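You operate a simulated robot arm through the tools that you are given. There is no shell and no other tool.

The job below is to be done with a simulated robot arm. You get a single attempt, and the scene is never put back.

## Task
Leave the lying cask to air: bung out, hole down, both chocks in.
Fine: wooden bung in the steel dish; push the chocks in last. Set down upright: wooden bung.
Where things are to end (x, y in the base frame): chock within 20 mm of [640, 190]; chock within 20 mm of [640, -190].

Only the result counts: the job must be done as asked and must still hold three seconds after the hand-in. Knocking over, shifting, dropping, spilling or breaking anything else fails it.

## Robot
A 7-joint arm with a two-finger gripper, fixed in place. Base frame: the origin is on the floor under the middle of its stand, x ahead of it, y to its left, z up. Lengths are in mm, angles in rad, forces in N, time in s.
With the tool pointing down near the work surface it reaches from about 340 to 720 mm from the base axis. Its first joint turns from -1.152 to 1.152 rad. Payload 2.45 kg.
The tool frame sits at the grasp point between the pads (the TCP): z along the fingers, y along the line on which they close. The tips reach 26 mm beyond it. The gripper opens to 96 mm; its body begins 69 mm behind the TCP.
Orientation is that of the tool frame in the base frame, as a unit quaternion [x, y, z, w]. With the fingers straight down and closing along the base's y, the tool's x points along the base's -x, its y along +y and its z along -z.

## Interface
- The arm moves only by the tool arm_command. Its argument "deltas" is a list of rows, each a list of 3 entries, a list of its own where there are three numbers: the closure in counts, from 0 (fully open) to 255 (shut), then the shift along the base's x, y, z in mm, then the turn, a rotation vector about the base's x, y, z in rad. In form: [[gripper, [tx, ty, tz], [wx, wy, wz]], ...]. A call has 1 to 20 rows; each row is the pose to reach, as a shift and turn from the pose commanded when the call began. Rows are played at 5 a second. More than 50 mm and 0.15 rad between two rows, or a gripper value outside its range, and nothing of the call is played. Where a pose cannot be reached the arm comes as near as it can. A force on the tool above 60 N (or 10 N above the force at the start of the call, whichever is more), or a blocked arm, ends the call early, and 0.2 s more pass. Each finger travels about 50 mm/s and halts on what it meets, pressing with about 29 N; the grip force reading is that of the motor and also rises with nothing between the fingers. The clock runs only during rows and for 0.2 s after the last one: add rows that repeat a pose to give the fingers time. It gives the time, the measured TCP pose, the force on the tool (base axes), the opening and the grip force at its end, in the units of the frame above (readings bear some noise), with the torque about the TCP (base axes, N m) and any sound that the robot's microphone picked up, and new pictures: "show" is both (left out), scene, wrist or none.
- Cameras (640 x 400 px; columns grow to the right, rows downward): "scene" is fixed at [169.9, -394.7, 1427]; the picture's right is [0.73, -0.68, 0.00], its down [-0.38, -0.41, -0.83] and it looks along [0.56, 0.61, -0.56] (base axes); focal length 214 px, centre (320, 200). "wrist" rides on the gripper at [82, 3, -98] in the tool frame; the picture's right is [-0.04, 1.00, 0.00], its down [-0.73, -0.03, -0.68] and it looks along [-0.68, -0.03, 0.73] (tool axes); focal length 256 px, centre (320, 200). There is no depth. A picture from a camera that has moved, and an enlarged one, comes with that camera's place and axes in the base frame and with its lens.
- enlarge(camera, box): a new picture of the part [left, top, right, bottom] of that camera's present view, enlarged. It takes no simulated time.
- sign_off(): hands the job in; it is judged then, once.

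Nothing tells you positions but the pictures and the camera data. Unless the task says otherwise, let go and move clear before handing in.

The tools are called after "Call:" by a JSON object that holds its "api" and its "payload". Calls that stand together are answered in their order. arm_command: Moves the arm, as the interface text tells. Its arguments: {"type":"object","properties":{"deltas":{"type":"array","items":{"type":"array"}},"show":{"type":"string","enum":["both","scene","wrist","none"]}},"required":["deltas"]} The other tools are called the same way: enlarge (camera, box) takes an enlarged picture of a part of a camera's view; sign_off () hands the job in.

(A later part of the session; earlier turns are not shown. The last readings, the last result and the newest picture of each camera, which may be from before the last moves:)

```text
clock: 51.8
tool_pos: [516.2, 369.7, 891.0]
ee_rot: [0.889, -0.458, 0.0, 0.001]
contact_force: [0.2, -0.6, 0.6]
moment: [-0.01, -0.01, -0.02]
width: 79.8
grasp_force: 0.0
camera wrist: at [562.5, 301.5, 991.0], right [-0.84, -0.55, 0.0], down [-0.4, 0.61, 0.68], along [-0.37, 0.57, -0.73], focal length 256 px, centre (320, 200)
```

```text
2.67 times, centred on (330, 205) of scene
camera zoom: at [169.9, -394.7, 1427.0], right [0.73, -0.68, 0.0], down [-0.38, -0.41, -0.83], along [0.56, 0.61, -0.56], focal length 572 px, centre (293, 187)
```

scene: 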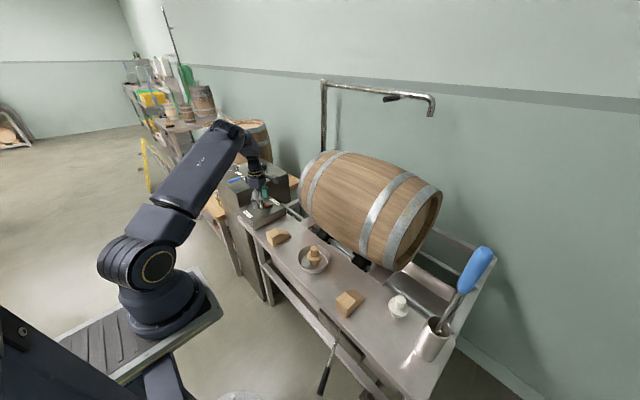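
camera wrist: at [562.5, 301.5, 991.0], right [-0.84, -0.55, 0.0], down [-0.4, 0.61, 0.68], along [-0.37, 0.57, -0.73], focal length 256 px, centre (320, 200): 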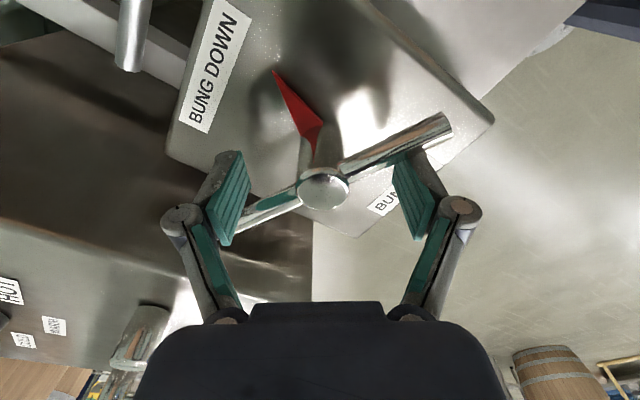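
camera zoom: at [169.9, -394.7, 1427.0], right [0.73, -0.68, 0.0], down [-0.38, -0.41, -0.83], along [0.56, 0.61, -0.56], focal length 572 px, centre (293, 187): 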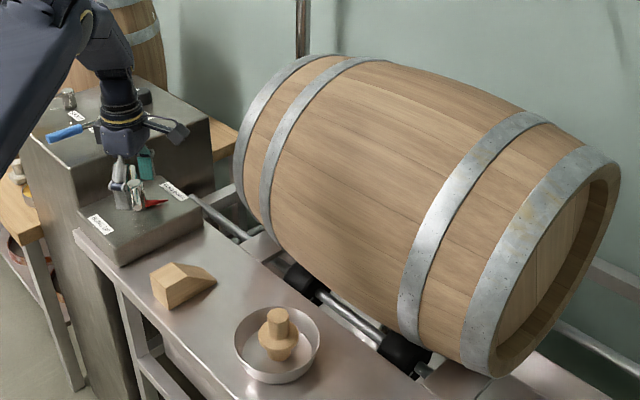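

The handle is at about 150°. I'll finish the last 30° slowly, watching for a stop.

Call:
{"api": "arm_command", "payload": {"deltas": [[43, [0, 0, 0], [0, 0, 0.07]], [43, [0, 0, 0], [0, 0, 0.14]], [43, [0, 0, 0], [0, 0, 0.21]], [43, [0, 0, 0], [0, 0, 0.28]], [43, [0, 0, 0], [0, 0, 0.35]], [43, [0, 0, 0], [0, 0, 0.41]], [43, [0, 0, 0], [0, 0, 0.46]], [43, [0, 0, 0], [0, 0, 0.46]]]}}

Call:
{"api": "enlarge", "payload": {"camera": "wrist", "box": [180, 60, 460, 250]}}

Call:
{"api": "enlarge", "payload": {"camera": "scene", "box": [220, 150, 316, 230]}}

```text
clock: 53.6
tool_pos: [517.2, 369.8, 890.5]
ee_rot: [0.97, -0.243, 0.0, 0.0]
contact_force: [-1.3, 0.4, -0.3]
moment: [0.01, 0.02, 0.03]
width: 79.6
grasp_force: 0.0
camera wrist: at [587.7, 328.7, 990.3], right [-0.51, -0.86, 0.0], down [-0.63, 0.37, 0.68], along [-0.59, 0.34, -0.73], focal length 256 px, centre (320, 200)
```

scene: 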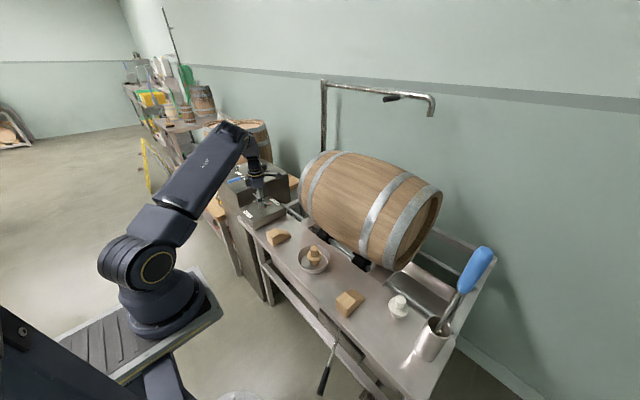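
wrist: 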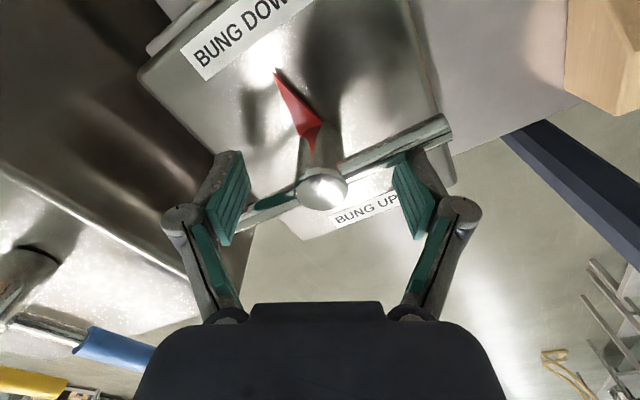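

```text
2.11 times, centred on (320, 155) of wrist
camera zoom: at [587.7, 328.7, 990.3], right [-0.51, -0.86, 0.0], down [-0.63, 0.37, 0.68], along [-0.59, 0.34, -0.73], focal length 539 px, centre (320, 295)
```

zoom: 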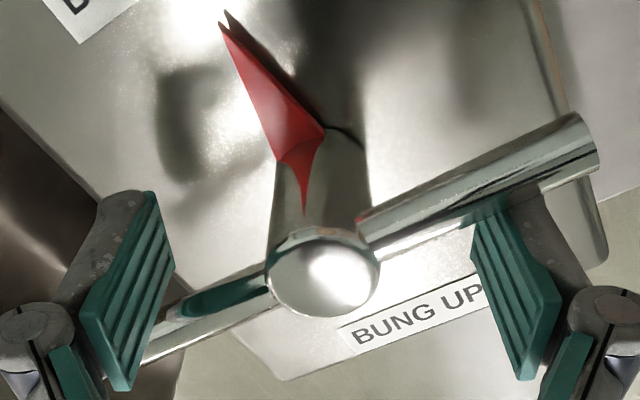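

```text
5.00 times, centred on (268, 190) of scene
camera zoom: at [169.9, -394.7, 1427.0], right [0.73, -0.68, 0.0], down [-0.38, -0.41, -0.83], along [0.56, 0.61, -0.56], focal length 1072 px, centre (580, 250)
```

zoom: 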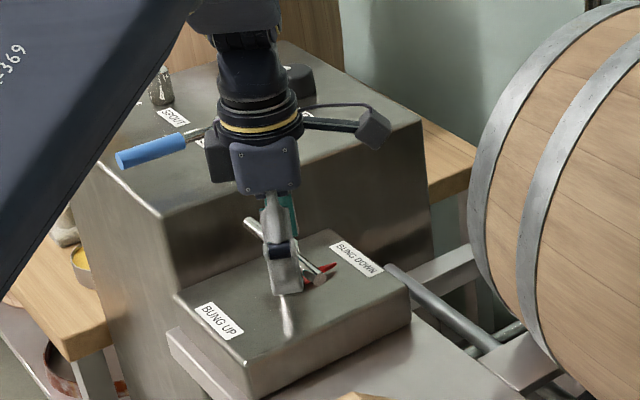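

The handle now computes to about 179–180°, with the pointer at BUNG DOWN. I'll back off slightly, lift clear and look at it squarely from above.

Call:
{"api": "arm_command", "payload": {"deltas": [[43, [0, 0, 0], [0, 0, -0.05]], [43, [0, 0, 0], [0, 0, -0.1]], [43, [0, 0, 10], [0, 0, -0.1]], [43, [0, 0, 30], [0, 0, -0.1]], [43, [0, 0, 60], [0, 0, -0.16]], [43, [0, 0, 100], [0, 0, -0.28]], [43, [0, 0, 130], [0, 0, -0.4]], [43, [0, 0, 150], [0, 0, -0.52]], [43, [0, 0, 160], [0, 0, -0.64]], [43, [0, 0, 170], [0, 0, -0.76]], [43, [0, 0, 170], [0, 0, -0.88]], [43, [0, 0, 170], [0, 0, -1.0]], [43, [0, 0, 170], [0, 0, -1.08]], [43, [0, 0, 170], [0, 0, -1.08]]]}}

Call:
{"api": "enlarge", "payload": {"camera": "wrist", "box": [230, 0, 410, 140]}}

Call:
{"api": "enlarge", "payload": {"camera": "scene", "box": [210, 130, 450, 280]}}

```text
clock: 56.6
tool_pos: [517.4, 370.3, 1060.2]
ee_rot: [-0.706, 0.708, 0.0, 0.0]
contact_force: [0.1, 0.3, -0.3]
moment: [0.0, -0.04, 0.0]
width: 79.7
grasp_force: 0.0
camera wrist: at [515.2, 288.4, 1159.6], right [-1.0, 0.04, 0.0], down [0.03, 0.73, 0.68], along [0.03, 0.68, -0.73], focal length 256 px, centre (320, 200)
```

scene: 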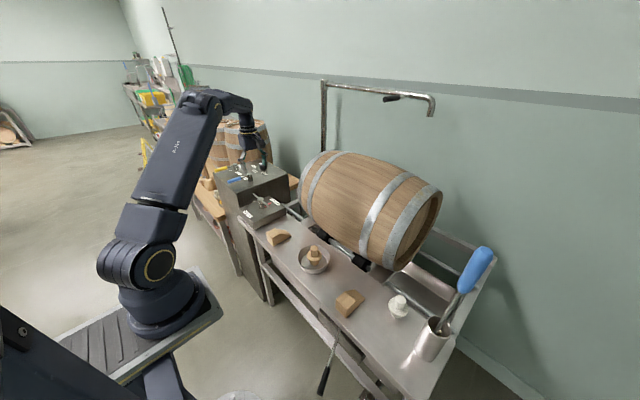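
wrist: 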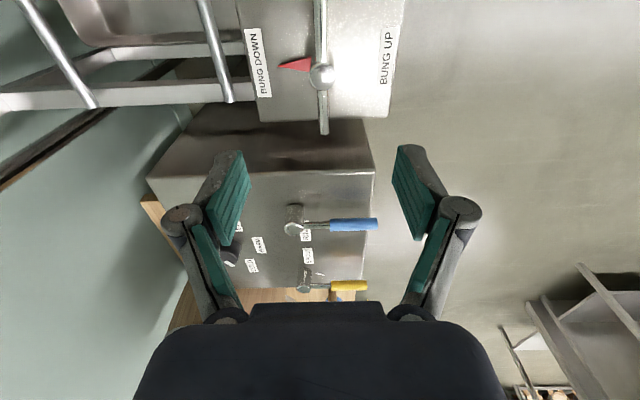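

```text
2.86 times, centred on (320, 70) of wrist
camera zoom: at [515.2, 288.4, 1159.6], right [-1.0, 0.04, 0.0], down [0.03, 0.73, 0.68], along [0.03, 0.68, -0.73], focal length 731 px, centre (320, 571)
```

zoom: 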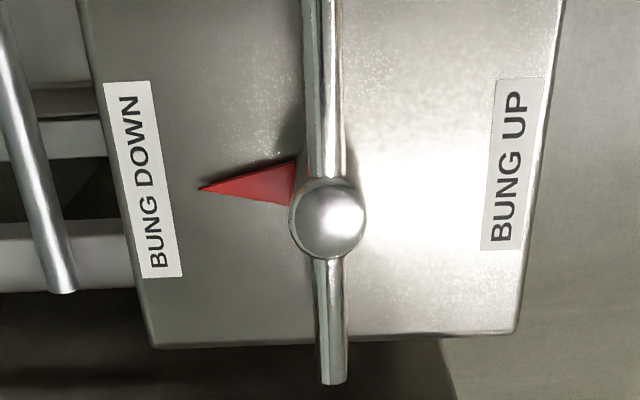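

```text
2.67 times, centred on (330, 205) of scene
camera zoom: at [169.9, -394.7, 1427.0], right [0.73, -0.68, 0.0], down [-0.38, -0.41, -0.83], along [0.56, 0.61, -0.56], focal length 572 px, centre (293, 187)
```

zoom: 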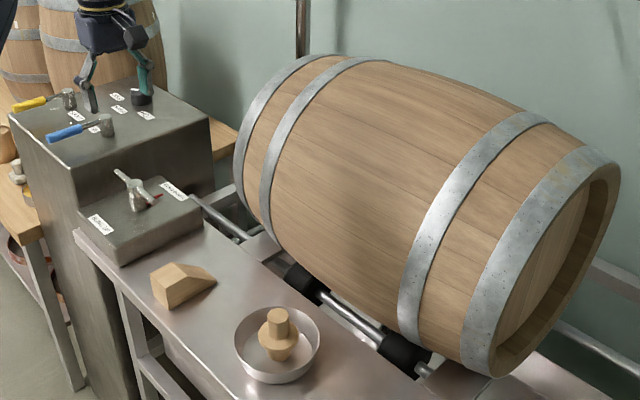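

The handle matches its mirror-image starting view to within about 1°, so the pointer is square on BUNG DOWN. I'll check the cask's head to see whether it has stopped turning.

Call:
{"api": "enlarge", "payload": {"camera": "scene", "box": [370, 170, 450, 280]}}

Call:
{"api": "enlarge", "payload": {"camera": "scene", "box": [300, 225, 420, 300]}}

```text
3.64 times, centred on (410, 225) of scene
camera zoom: at [169.9, -394.7, 1427.0], right [0.73, -0.68, 0.0], down [-0.38, -0.41, -0.83], along [0.56, 0.61, -0.56], focal length 780 px, centre (-7, 109)
```

zoom: 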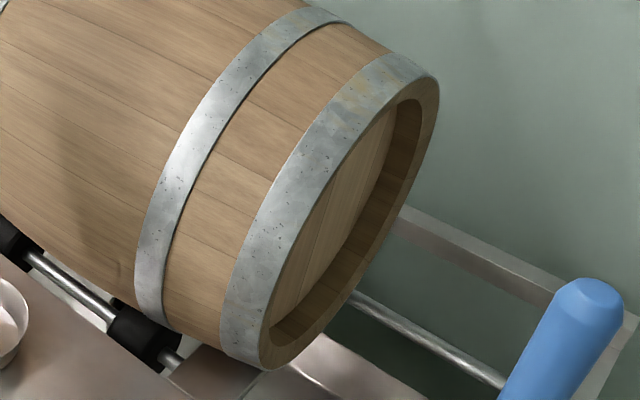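

```text
5.33 times, centred on (360, 262) of scene
camera zoom: at [169.9, -394.7, 1427.0], right [0.73, -0.68, 0.0], down [-0.38, -0.41, -0.83], along [0.56, 0.61, -0.56], focal length 1144 px, centre (107, -133)
```

zoom: 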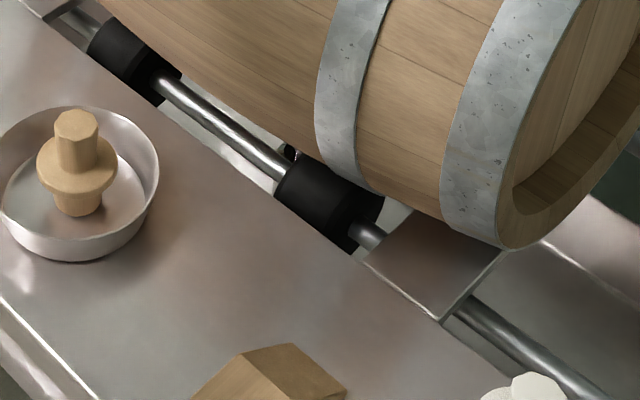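

The handle is done. By my measurements the chocks have a back face at x ≈ 442, a length of ≈ 88 mm, a width of 43 mm and a height of 40 mm, so each needs about 154 mm of push to be centred at x = 640. I'll swing back to yaw 0 and inspect the left chock's path and the ledge.

Call:
{"api": "arm_command", "payload": {"deltas": [[43, [-5, -10, 0], [0, 0, -0.13]], [43, [-10, -25, 0], [0, 0, -0.26]], [60, [-15, -40, 0], [0, 0, -0.39]], [100, [-20, -55, 0], [0, 0, -0.52]], [150, [-25, -70, 0], [0, 0, -0.65]], [200, [-30, -85, 0], [0, 0, -0.78]], [200, [-35, -100, 0], [0, 0, -0.91]], [200, [-40, -115, -10], [0, 0, -1.04]], [200, [-45, -130, -20], [0, 0, -1.17]], [200, [-50, -145, -30], [0, 0, -1.3]], [200, [-55, -160, -40], [0, 0, -1.43]], [200, [-60, -170, -50], [0, 0, -1.57]], [200, [-60, -180, -60], [0, 0, -1.57]], [200, [-60, -180, -60], [0, 0, -1.57]]]}}

Call:
{"api": "enlarge", "payload": {"camera": "wrist", "box": [220, 0, 420, 125]}}

```text
clock: 59.6
tool_pos: [456.5, 188.3, 1000.2]
ee_rot: [0.001, 1.0, 0.001, 0.0]
contact_force: [0.3, 0.4, 0.1]
moment: [-0.01, 0.01, 0.0]
width: 20.5
grasp_force: 0.1
camera wrist: at [376.5, 192.7, 1099.4], right [0.04, 1.0, 0.0], down [0.73, -0.03, 0.68], along [0.68, -0.03, -0.73], focal length 256 px, centre (320, 200)
```

scene: 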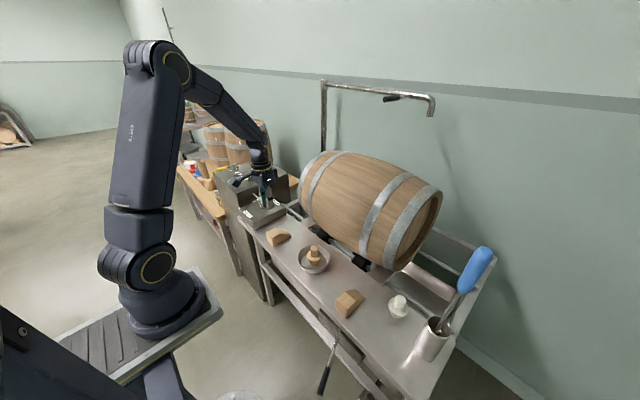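
wrist: 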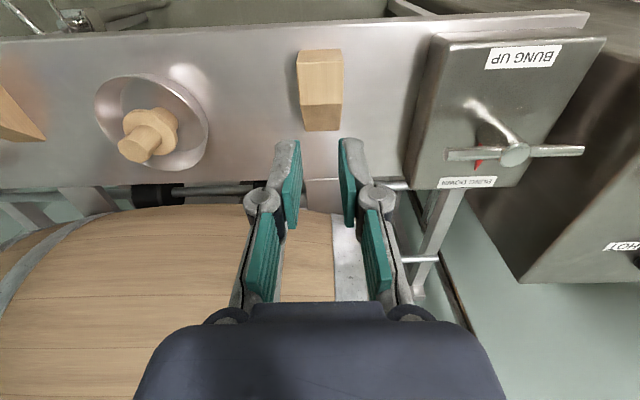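

```text
3.20 times, centred on (320, 62) of wrist
camera zoom: at [376.5, 192.7, 1099.4], right [0.04, 1.0, 0.0], down [0.73, -0.03, 0.68], along [0.68, -0.03, -0.73], focal length 819 px, centre (320, 640)
```

zoom: 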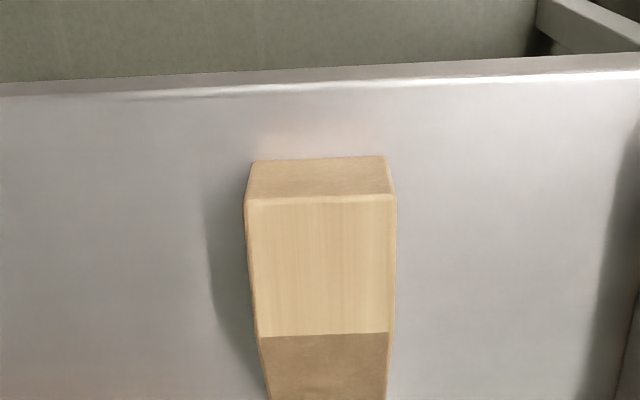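

Call:
{"api": "enlarge", "payload": {"camera": "wrist", "box": [270, 120, 430, 220]}}

Call:
{"api": "enlarge", "payload": {"camera": "wrist", "box": [0, 160, 200, 260]}}

Call:
{"api": "enlarge", "payload": {"camera": "scene", "box": [360, 250, 424, 295]}}

Call:
{"api": "enlarge", "payload": {"camera": "scene", "box": [270, 195, 334, 240]}}

```text
4.00 times, centred on (350, 170) of wrist
camera zoom: at [376.5, 192.7, 1099.4], right [0.04, 1.0, 0.0], down [0.73, -0.03, 0.68], along [0.68, -0.03, -0.73], focal length 1024 px, centre (200, 320)
```

zoom: 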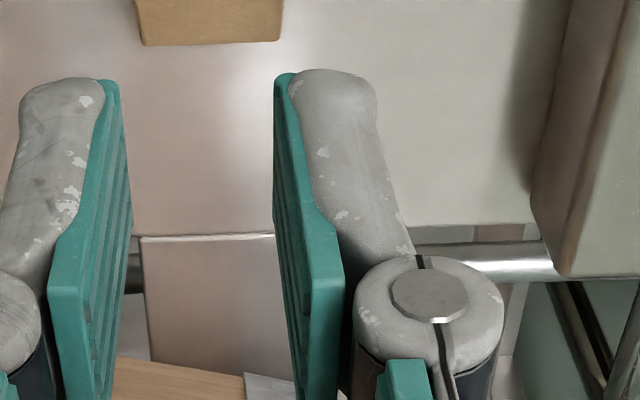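

```text
3.20 times, centred on (100, 210) of wrist
camera zoom: at [376.5, 192.7, 1099.4], right [0.04, 1.0, 0.0], down [0.73, -0.03, 0.68], along [0.68, -0.03, -0.73], focal length 819 px, centre (1024, 168)
```

zoom: 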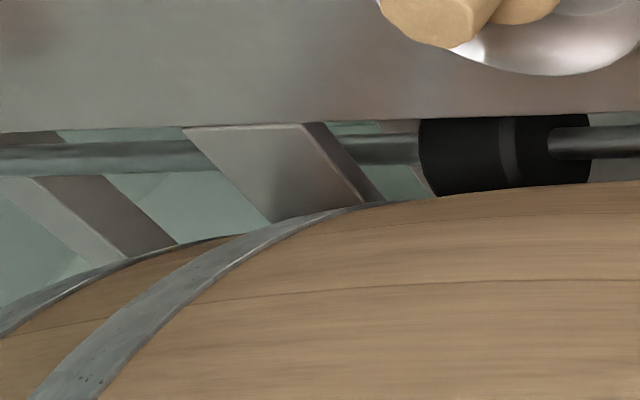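

```text
8.89 times, centred on (392, 272) of scene
camera zoom: at [169.9, -394.7, 1427.0], right [0.73, -0.68, 0.0], down [-0.38, -0.41, -0.83], along [0.56, 0.61, -0.56], focal length 1906 px, centre (-320, -444)
```

zoom: 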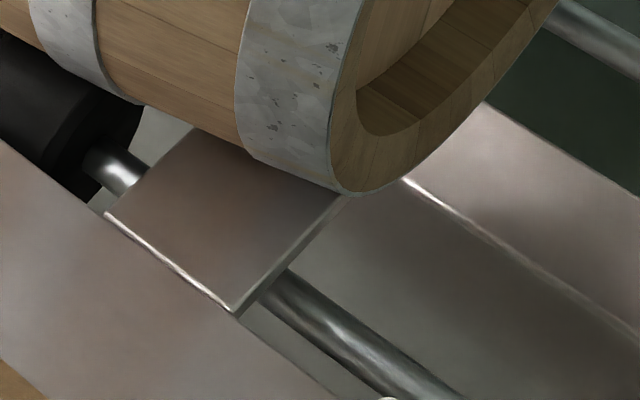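

```text
8.89 times, centred on (302, 218) of scene
camera zoom: at [169.9, -394.7, 1427.0], right [0.73, -0.68, 0.0], down [-0.38, -0.41, -0.83], along [0.56, 0.61, -0.56], focal length 1906 px, centre (480, 44)
```

zoom: 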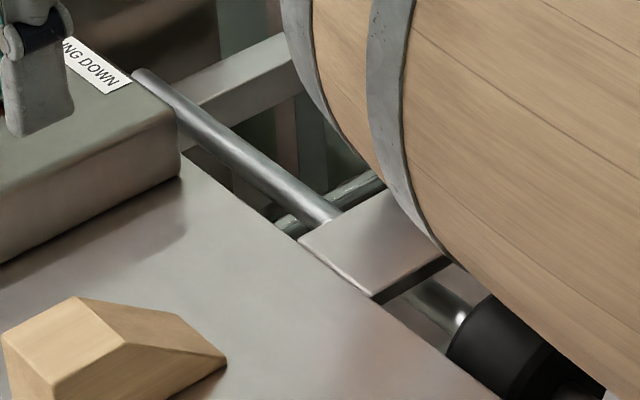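

The chock is square at y = 190 with its back face at x = 443, and the ledge looks flush with the bench. I'll position the nearly closed fingers, tilted 0.5 rad so the body stays clear of the cask, behind the left chock.

Call:
{"api": "arm_command", "payload": {"deltas": [[222, [-9, 0, -10], [0, -0.1, 0]], [222, [-18, 0, -25], [0, -0.2, 0]], [222, [-27, 0, -40], [0, -0.3, 0]], [222, [-38, 0, -60], [0, -0.4, 0]], [222, [-48, 0, -80], [0, -0.5, 0]], [222, [-54, 0, -100], [0, -0.5, 0]], [222, [-54, 0, -100], [0, -0.5, 0]], [222, [-54, 0, -100], [0, -0.5, 0]]]}}

Call:
{"api": "enlarge", "payload": {"camera": "scene", "box": [220, 170, 348, 280]}}

```text
clock: 61.4
tool_pos: [402.5, 188.5, 900.1]
ee_rot: [-0.001, 0.969, 0.001, 0.246]
contact_force: [-0.2, 0.3, -0.2]
moment: [0.0, 0.0, 0.02]
width: 12.5
grasp_force: 0.0
out of reach, approached as far as the arm can: row 4, 5
camera wrist: at [284.8, 191.5, 948.6], right [0.03, 1.0, 0.02], down [0.32, -0.03, 0.95], along [0.95, -0.03, -0.32], focal length 256 px, centre (320, 200)
```

scene: 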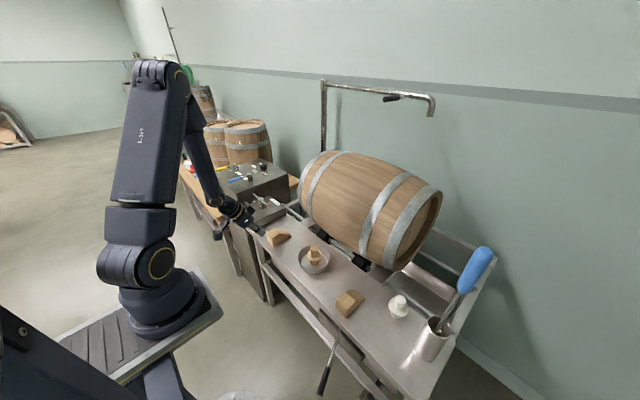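
wrist: 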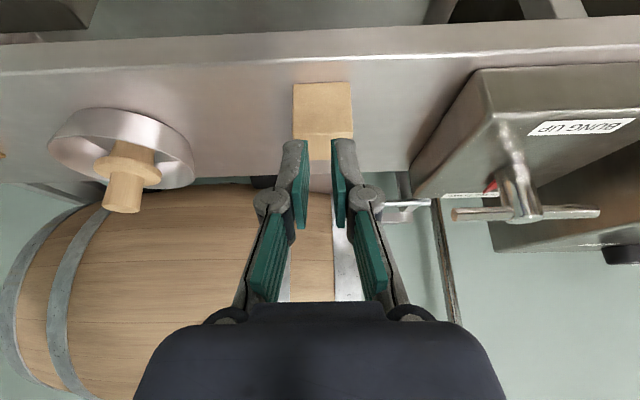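

```text
3.64 times, centred on (284, 225) of scene
camera zoom: at [169.9, -394.7, 1427.0], right [0.73, -0.68, 0.0], down [-0.38, -0.41, -0.83], along [0.56, 0.61, -0.56], focal length 780 px, centre (451, 109)
```

zoom: 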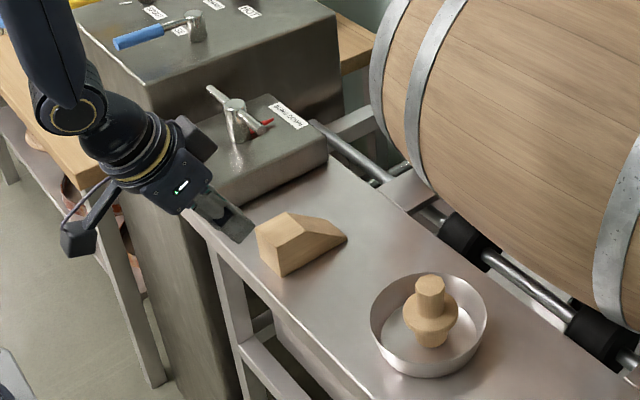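

Call:
{"api": "arm_command", "payload": {"deltas": [[222, [0, 1, -20], [0, 0, 0]], [222, [0, 1, -40], [0, 0, 0]], [222, [0, 1, -55], [0, 0, 0]], [222, [0, 1, -60], [0, 0, 0]], [222, [0, 1, -60], [0, 0, 0]]]}}

Call:
{"api": "enlarge", "payload": {"camera": "scene", "box": [240, 200, 320, 270]}}

Call:
{"api": "enlarge", "payload": {"camera": "wrist", "box": [240, 60, 400, 220]}}

```text
clock: 62.6
tool_pos: [402.4, 189.7, 840.2]
ee_rot: [0.0, 0.969, 0.001, 0.247]
contact_force: [-0.9, 0.7, 0.3]
moment: [0.02, -0.03, -0.03]
width: 12.3
grasp_force: 0.0
camera wrist: at [285.0, 192.8, 888.2], right [0.03, 1.0, 0.02], down [0.32, -0.03, 0.95], along [0.95, -0.03, -0.32], focal length 256 px, centre (320, 200)
```

scene: 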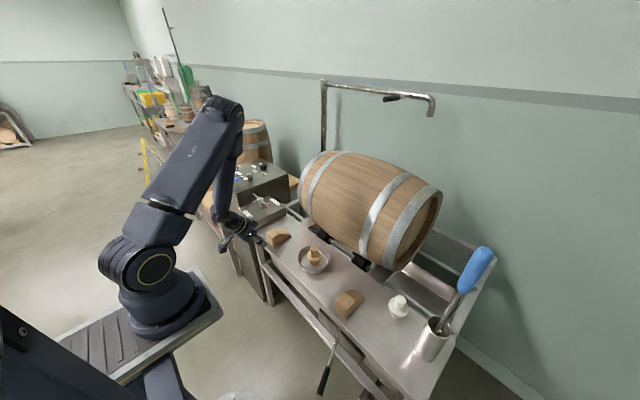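
wrist: 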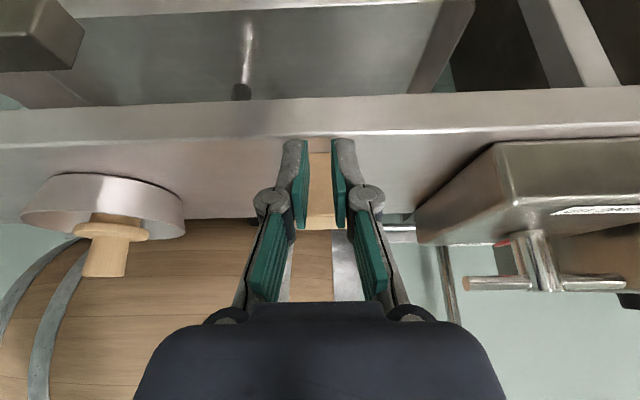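

```text
5.71 times, centred on (280, 235) of scene
camera zoom: at [169.9, -394.7, 1427.0], right [0.73, -0.68, 0.0], down [-0.38, -0.41, -0.83], along [0.56, 0.61, -0.56], focal length 1226 px, centre (549, 0)
```

zoom: 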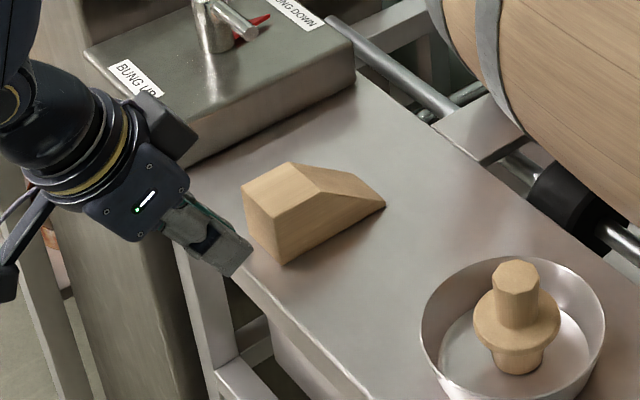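

```text
2.50 times, centred on (320, 140) of wrist
camera zoom: at [285.0, 192.8, 888.2], right [0.03, 1.0, 0.02], down [0.32, -0.03, 0.95], along [0.95, -0.03, -0.32], focal length 640 px, centre (320, 350)
```

zoom: 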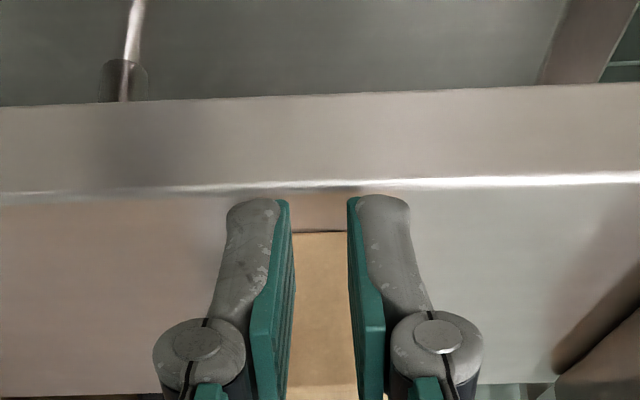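

Fingers are centred behind the left chock. I'll push it forward along +x.

Call:
{"api": "arm_command", "payload": {"deltas": [[222, [8, 0, 0], [0, 0, 0]], [222, [14, 0, 0], [0, 0, 0]], [222, [20, 0, 0], [0, 0, 0]], [222, [28, 0, 0], [0, 0, 0]], [222, [36, 0, 0], [0, 0, 0]], [222, [44, 0, 0], [0, 0, 0]], [222, [52, 0, 0], [0, 0, 0]], [222, [60, 0, 0], [0, 0, 0]], [222, [68, 0, 0], [0, 0, 0]], [222, [76, 0, 0], [0, 0, 0]], [222, [76, 0, 0], [0, 0, 0]]]}}

Call:
{"api": "enlarge", "payload": {"camera": "scene", "box": [240, 190, 320, 260]}}

Call:
{"api": "enlarge", "payload": {"camera": "wrist", "box": [240, 60, 400, 220]}}

```text
clock: 65.0
tool_pos: [477.7, 192.1, 839.1]
ee_rot: [0.0, 0.969, 0.0, 0.247]
contact_force: [-0.3, 0.3, -0.5]
moment: [0.01, -0.03, -0.06]
width: 12.4
grasp_force: 0.0
camera wrist: at [359.7, 193.5, 887.0], right [0.04, 1.0, 0.02], down [0.32, -0.03, 0.95], along [0.95, -0.03, -0.32], focal length 256 px, centre (320, 200)
```

scene: 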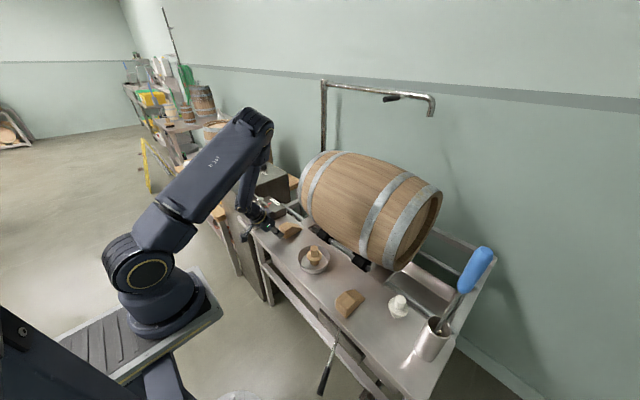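
wrist: 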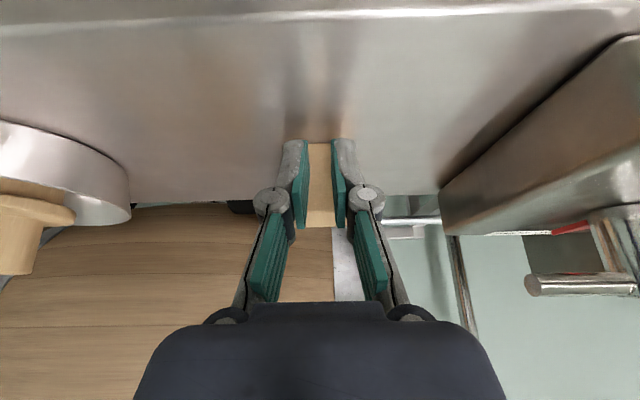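

```text
5.71 times, centred on (280, 225) of scene
camera zoom: at [169.9, -394.7, 1427.0], right [0.73, -0.68, 0.0], down [-0.38, -0.41, -0.83], along [0.56, 0.61, -0.56], focal length 1226 px, centre (549, 57)
```

zoom: 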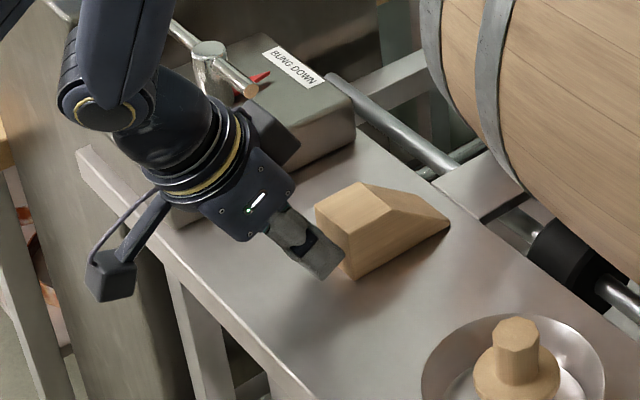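

```text
2.50 times, centred on (320, 140) of wrist
camera zoom: at [359.7, 193.5, 887.0], right [0.04, 1.0, 0.02], down [0.32, -0.03, 0.95], along [0.95, -0.03, -0.32], focal length 640 px, centre (320, 350)
```

zoom: 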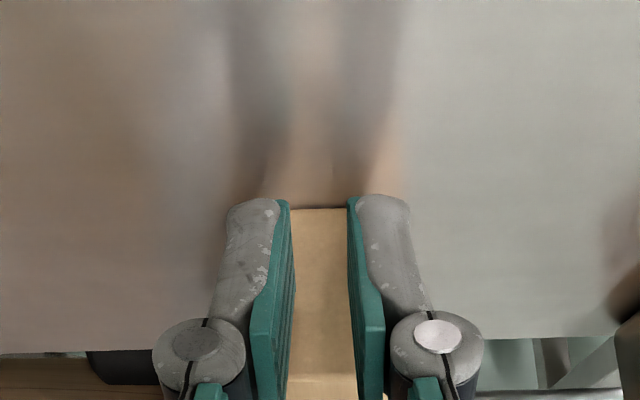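

Call:
{"api": "arm_command", "payload": {"deltas": [[222, [6, -0.5, 0], [0, 0, 0]], [222, [12, -1, 0], [0, 0, 0]], [222, [18, -1, 0], [0, 0, 0]], [222, [24, -1, 0], [0, 0, 0]], [222, [30, -1, 0], [0, 0, 0]], [222, [36, -1, 0], [0, 0, 0]], [222, [42, -1, 0], [0, 0, 0]], [222, [48, -1, 0], [0, 0, 0]], [222, [48, -1, 0], [0, 0, 0]]]}}

Call:
{"api": "enlarge", "payload": {"camera": "scene", "box": [240, 180, 336, 260]}}

Call:
{"api": "enlarge", "payload": {"camera": "wrist", "box": [220, 100, 420, 250]}}

```text
clock: 67.0
tool_pos: [525.3, 190.2, 842.1]
ee_rot: [-0.001, 0.969, 0.0, 0.248]
contact_force: [-0.5, 0.7, 0.6]
moment: [0.01, 0.02, 0.0]
width: 12.2
grasp_force: 0.0
camera wrist: at [407.6, 192.3, 888.7], right [0.03, 1.0, 0.02], down [0.32, -0.03, 0.95], along [0.95, -0.03, -0.32], focal length 256 px, centre (320, 200)
```

scene: 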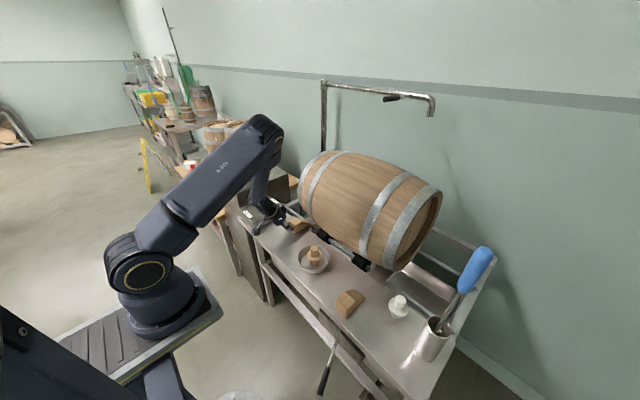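
wrist: 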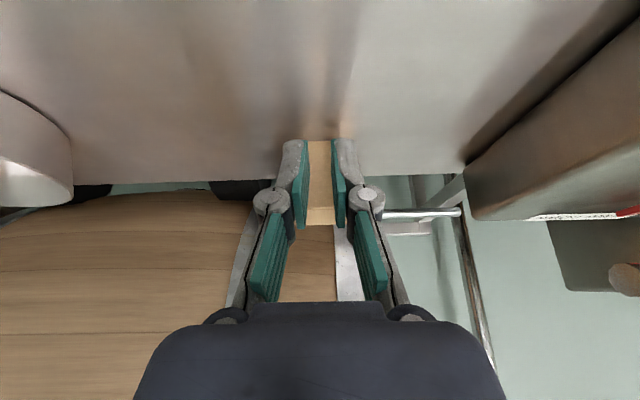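

```text
5.00 times, centred on (288, 220) of scene
camera zoom: at [169.9, -394.7, 1427.0], right [0.73, -0.68, 0.0], down [-0.38, -0.41, -0.83], along [0.56, 0.61, -0.56], focal length 1072 px, centre (480, 100)
```

zoom: 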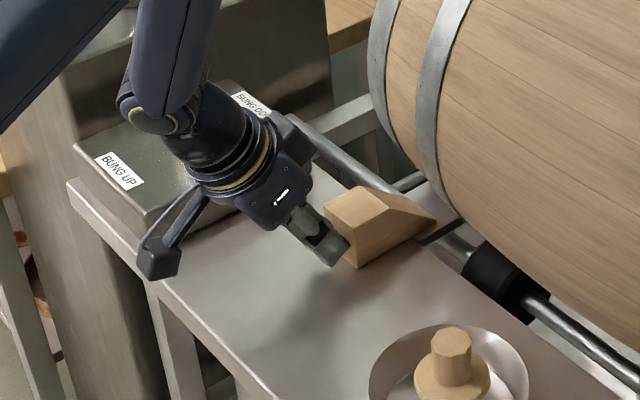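

```text
2.67 times, centred on (320, 175) of wrist
camera zoom: at [407.6, 192.3, 888.7], right [0.03, 1.0, 0.02], down [0.32, -0.03, 0.95], along [0.95, -0.03, -0.32], focal length 683 px, centre (320, 267)
```

zoom: 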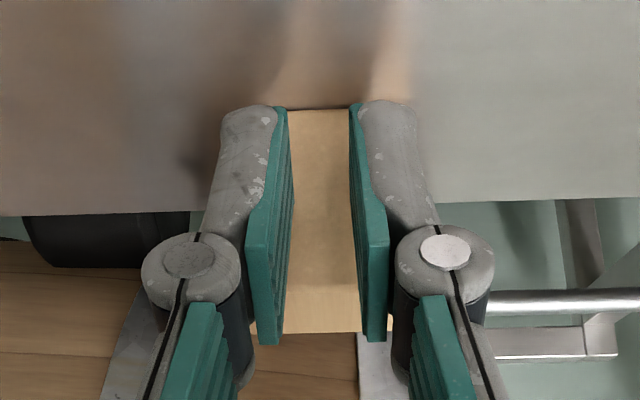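

The chock crossed onto the ledge smoothly. Continuing more slowly.

Call:
{"api": "arm_command", "payload": {"deltas": [[222, [5, 0, 0], [0, 0, 0]], [222, [10, 0, 0], [0, 0, 0]], [222, [15, 0, 0], [0, 0, 0]], [222, [20, 0, 0], [0, 0, 0]], [222, [25, 0, 0], [0, 0, 0]], [222, [30, 0, 0], [0, 0, 0]], [222, [34, 0, 0], [0, 0, 0]], [222, [34, 0, 0], [0, 0, 0]]]}}

Call:
{"api": "enlarge", "payload": {"camera": "scene", "box": [240, 180, 336, 260]}}

Call:
{"api": "enlarge", "payload": {"camera": "wrist", "box": [220, 100, 420, 250]}}

```text
clock: 68.8
tool_pos: [559.1, 188.5, 839.9]
ee_rot: [0.0, 0.969, 0.0, 0.248]
contact_force: [-0.2, -0.4, 0.7]
moment: [0.01, -0.01, 0.01]
width: 12.4
grasp_force: 0.1
camera wrist: at [442.4, 192.5, 887.7], right [0.03, 1.0, 0.02], down [0.32, -0.03, 0.95], along [0.95, -0.03, -0.32], focal length 256 px, centre (320, 200)
```

scene: 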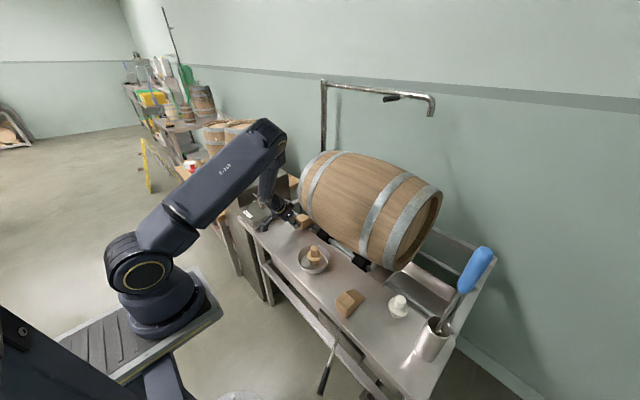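
wrist: 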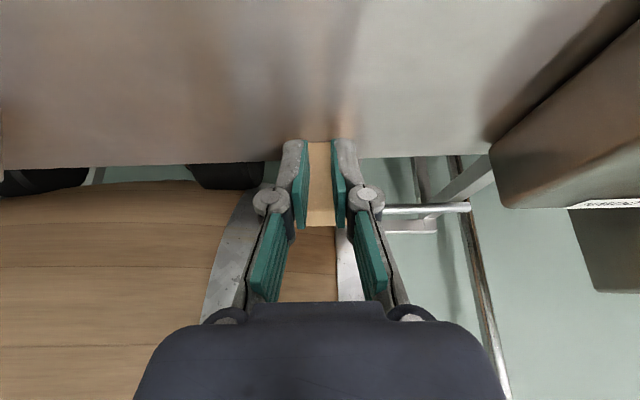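

```text
5.00 times, centred on (288, 220) of scene
camera zoom: at [169.9, -394.7, 1427.0], right [0.73, -0.68, 0.0], down [-0.38, -0.41, -0.83], along [0.56, 0.61, -0.56], focal length 1072 px, centre (480, 100)
```

zoom: 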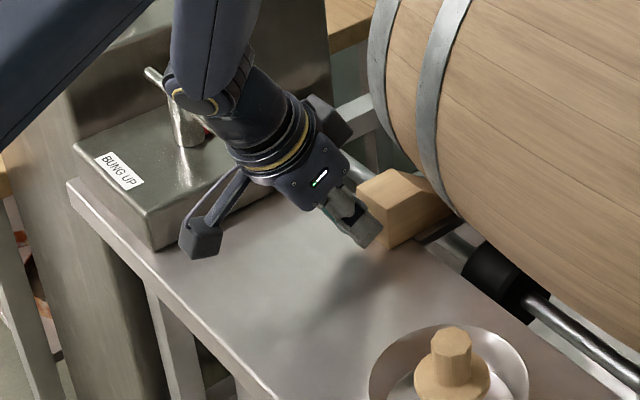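

```text
2.67 times, centred on (320, 175) of wrist
camera zoom: at [442.4, 192.5, 887.7], right [0.03, 1.0, 0.02], down [0.32, -0.03, 0.95], along [0.95, -0.03, -0.32], focal length 683 px, centre (320, 267)
```

zoom: 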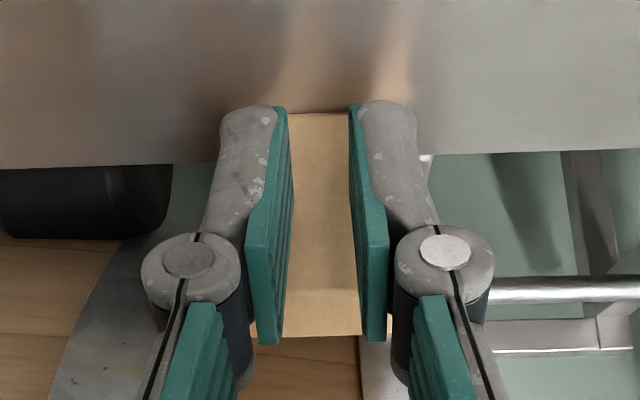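

The chock centre is now at about x ≈ 625. Last ~15 mm, slowly, watching the force.

Call:
{"api": "arm_command", "payload": {"deltas": [[222, [3, 0, 0], [0, 0, 0]], [222, [6, 0, 0], [0, 0, 0]], [222, [9, 0, 0], [0, 0, 0]], [222, [11, 0, 0], [0, 0, 0]], [222, [11, 0, 0], [0, 0, 0]]], "show": "none"}}

Call:
{"api": "enlarge", "payload": {"camera": "scene", "box": [270, 190, 334, 245]}}

```text
clock: 70.0
tool_pos: [569.3, 190.1, 840.0]
ee_rot: [0.0, 0.969, 0.0, 0.247]
contact_force: [-22.3, 2.5, 2.8]
moment: [-0.11, 0.29, -0.09]
width: 13.3
grasp_force: 0.0
```

```text
7.27 times, centred on (302, 218) of scene
camera zoom: at [169.3, -394.7, 1427.0], right [0.73, -0.68, 0.0], down [-0.38, -0.41, -0.83], along [0.56, 0.61, -0.56], focal length 1560 px, centre (451, 73)
```

zoom: 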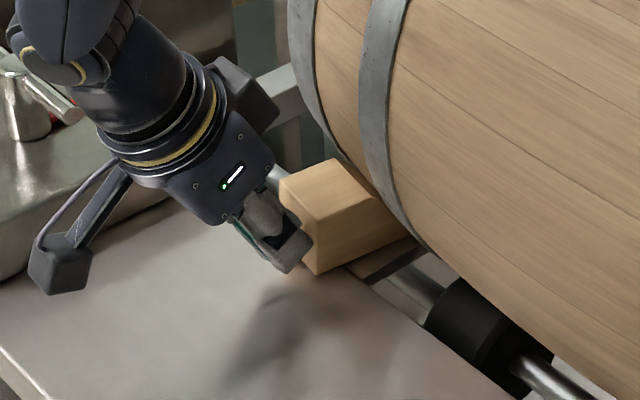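

Contact with the cask: 22 N, with the chock centre at about x ≈ 635, y ≈ 190. I'll press 2 mm more to see whether it is firmly seated.

Call:
{"api": "arm_command", "payload": {"deltas": [[222, [1, 0, 0], [0, 0, 0]], [222, [2, 0, 0], [0, 0, 0]], [222, [2, 0, 0], [0, 0, 0]]], "show": "wrist"}}

Call:
{"api": "enlarge", "payload": {"camera": "wrist", "box": [220, 100, 420, 250]}}

```text
clock: 70.8
tool_pos: [570.5, 192.1, 841.1]
ee_rot: [-0.001, 0.969, 0.001, 0.246]
contact_force: [-22.6, 7.0, 4.2]
moment: [0.08, 0.31, 0.14]
width: 11.4
grasp_force: 0.0
camera wrist: at [453.4, 194.2, 889.2], right [0.03, 1.0, 0.02], down [0.32, -0.03, 0.95], along [0.95, -0.02, -0.32], focal length 256 px, centre (320, 200)
```

wrist: 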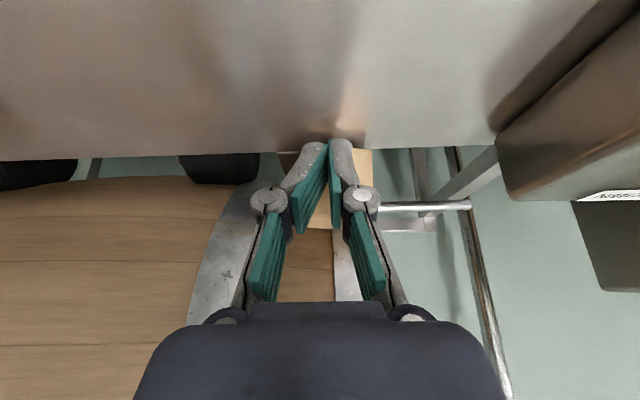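

```text
2.67 times, centred on (320, 175) of wrist
camera zoom: at [453.4, 194.2, 889.2], right [0.03, 1.0, 0.02], down [0.32, -0.03, 0.95], along [0.95, -0.02, -0.32], focal length 683 px, centre (320, 267)
```

zoom: 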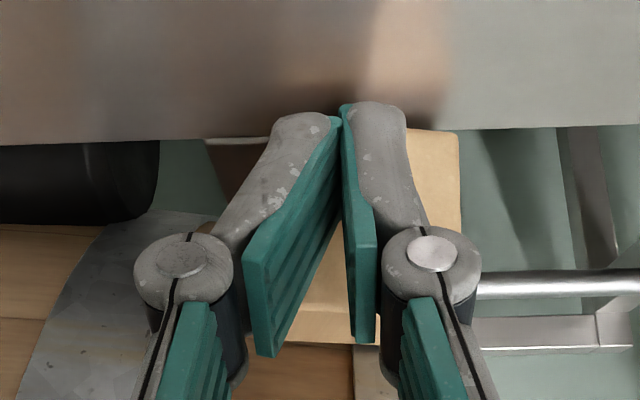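

The fingers have skewed sideways under load and the chock looks shifted towards +y. I'll back off and take a proper look.

Call:
{"api": "arm_command", "payload": {"deltas": [[222, [-6, 0, 0], [0, 0, 0]], [222, [-20, 0, 0], [0, 0, 0]], [222, [-40, 0, 5], [0, 0, 0]], [222, [-60, 0, 20], [0, 0, 0]], [222, [-70, 0, 60], [0, 0.1, 0]], [222, [-80, 0, 100], [0, 0.2, 0]], [222, [-90, 0, 130], [0, 0.3, 0]], [222, [-100, 0, 150], [0, 0.4, 0]], [222, [-110, 0, 160], [0, 0.5, 0]], [222, [-110, 0, 160], [0, 0.5, 0]], [222, [-110, 0, 160], [0, 0.5, 0]]]}}

Call:
{"api": "enlarge", "payload": {"camera": "wrist", "box": [240, 90, 440, 230]}}

Call:
{"api": "enlarge", "payload": {"camera": "scene", "box": [270, 190, 334, 245]}}

```text
clock: 73.2
tool_pos: [460.2, 188.2, 1002.6]
ee_rot: [0.0, 1.0, 0.0, 0.0]
contact_force: [0.7, 0.7, -0.2]
moment: [0.01, 0.01, 0.0]
width: 12.3
grasp_force: 0.1
camera wrist: at [379.8, 191.5, 1100.6], right [0.04, 1.0, 0.0], down [0.73, -0.03, 0.68], along [0.68, -0.03, -0.73], focal length 256 px, centre (320, 200)
```

scene: 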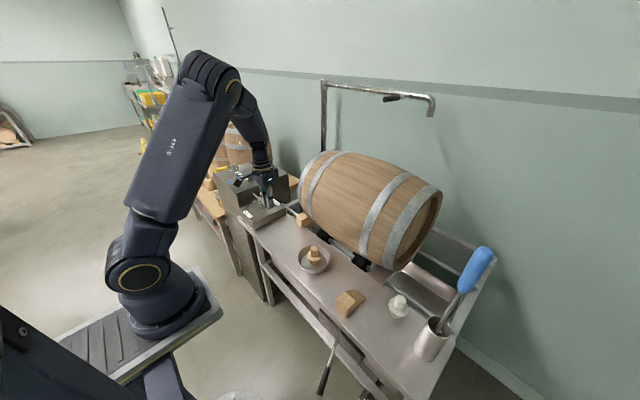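
wrist: 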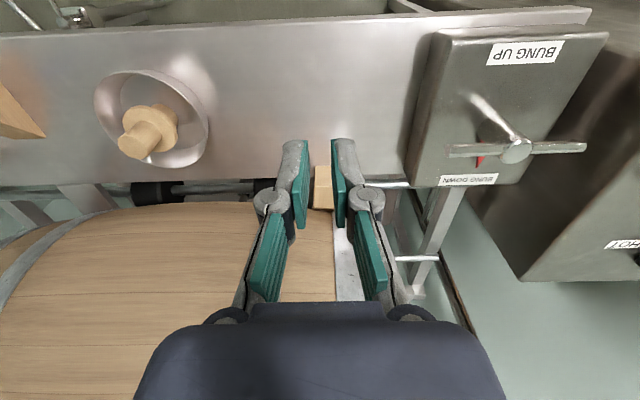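

```text
2.86 times, centred on (340, 160) of wrist
camera zoom: at [379.8, 191.5, 1100.6], right [0.04, 1.0, 0.0], down [0.73, -0.03, 0.68], along [0.68, -0.03, -0.73], focal length 731 px, centre (263, 314)
```

zoom: 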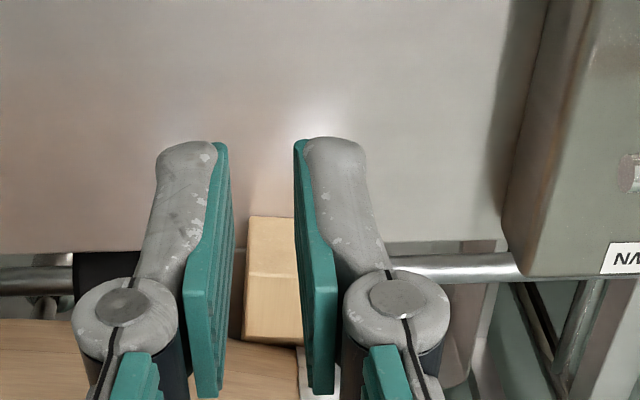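

```text
7.27 times, centred on (302, 218) of scene
camera zoom: at [169.9, -394.7, 1427.0], right [0.73, -0.68, 0.0], down [-0.38, -0.41, -0.83], along [0.56, 0.61, -0.56], focal length 1560 px, centre (451, 73)
```

zoom: 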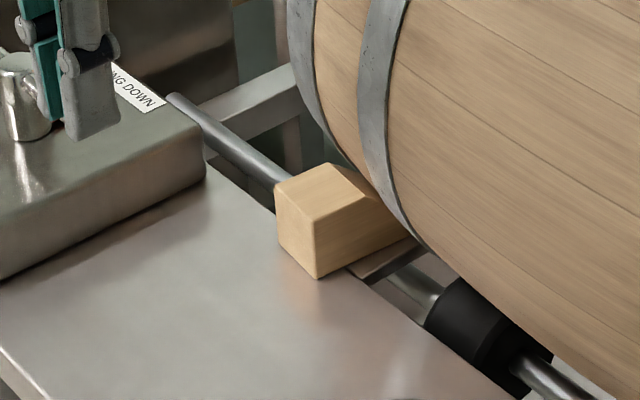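

The chock is seated against the cask but slid outward a little in y. I'll measure it from an unobstructed angle.

Call:
{"api": "arm_command", "payload": {"deltas": [[222, [10, -30, 0], [0, 0, 0]], [222, [20, -60, 0], [0, 0, 0]], [222, [30, -90, 0], [0, 0, 0]], [222, [30, -90, 0], [0, 0, 0]], [222, [30, -90, 0], [0, 0, 0]]]}}

Call:
{"api": "enlarge", "payload": {"camera": "wrist", "box": [400, 100, 600, 225]}}

```text
clock: 74.4
tool_pos: [490.7, 101.1, 1001.4]
ee_rot: [0.0, 1.0, 0.0, 0.0]
contact_force: [-0.3, -0.1, 0.5]
moment: [-0.02, 0.03, -0.01]
width: 12.5
grasp_force: 0.0
camera wrist: at [410.2, 102.8, 1100.4], right [0.04, 1.0, 0.0], down [0.73, -0.03, 0.68], along [0.68, -0.03, -0.73], focal length 256 px, centre (320, 200)
```

scene: 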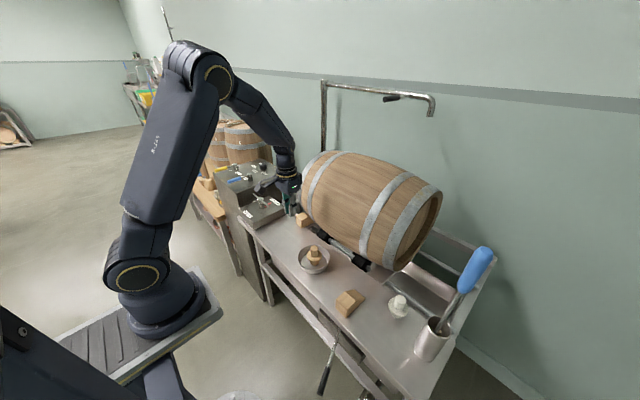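
wrist: 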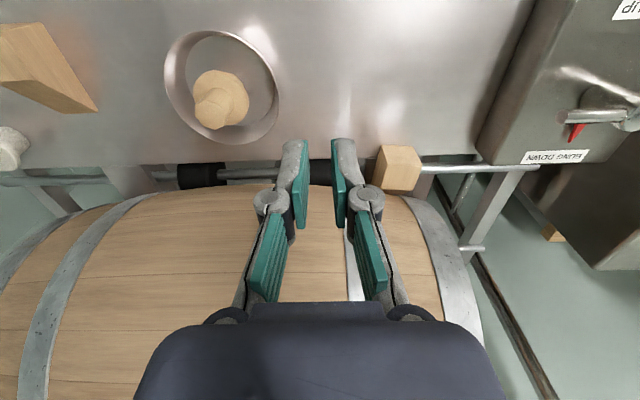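

```text
3.20 times, centred on (500, 162) of wrist
camera zoom: at [410.2, 102.8, 1100.4], right [0.04, 1.0, 0.0], down [0.73, -0.03, 0.68], along [0.68, -0.03, -0.73], focal length 819 px, centre (-256, 320)
```

zoom: 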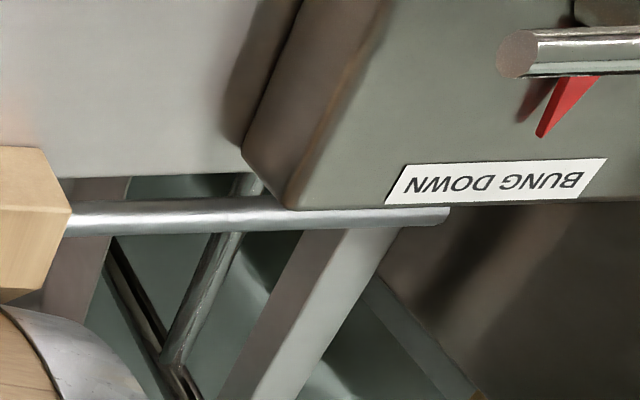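

Call:
{"api": "enlarge", "payload": {"camera": "wrist", "box": [350, 120, 470, 210]}}

Call:
{"api": "enlarge", "payload": {"camera": "scene", "box": [280, 195, 328, 240]}}

Call:
{"api": "enlarge", "payload": {"camera": "wrist", "box": [0, 10, 120, 120]}}

```text
4.44 times, centred on (410, 165) of wrist
camera zoom: at [410.2, 102.8, 1100.4], right [0.04, 1.0, 0.0], down [0.73, -0.03, 0.68], along [0.68, -0.03, -0.73], focal length 1138 px, centre (-80, 356)
```

zoom: 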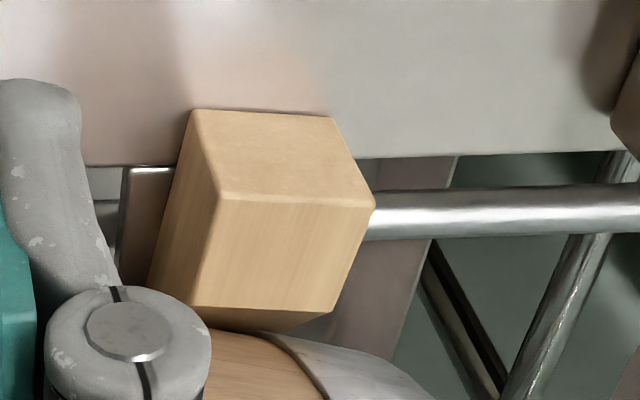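

```text
8.89 times, centred on (304, 218) of scene
camera zoom: at [169.9, -394.7, 1427.0], right [0.73, -0.68, 0.0], down [-0.38, -0.41, -0.83], along [0.56, 0.61, -0.56], focal length 1906 px, centre (462, 44)
```

zoom: 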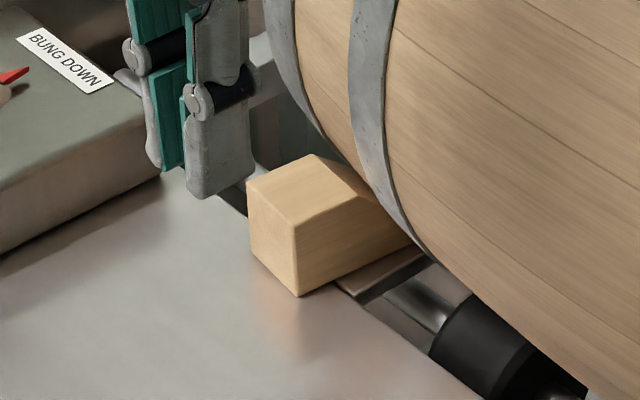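

```text
3.64 times, centred on (60, 65) of wrist
camera zoom: at [410.2, 102.8, 1100.4], right [0.04, 1.0, 0.0], down [0.73, -0.03, 0.68], along [0.68, -0.03, -0.73], focal length 931 px, centre (1266, 691)
```

zoom: 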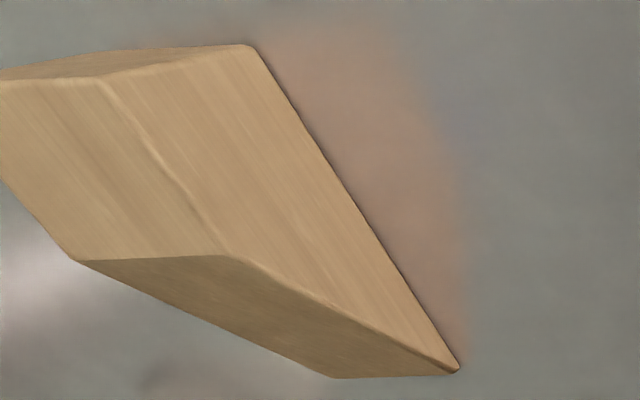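

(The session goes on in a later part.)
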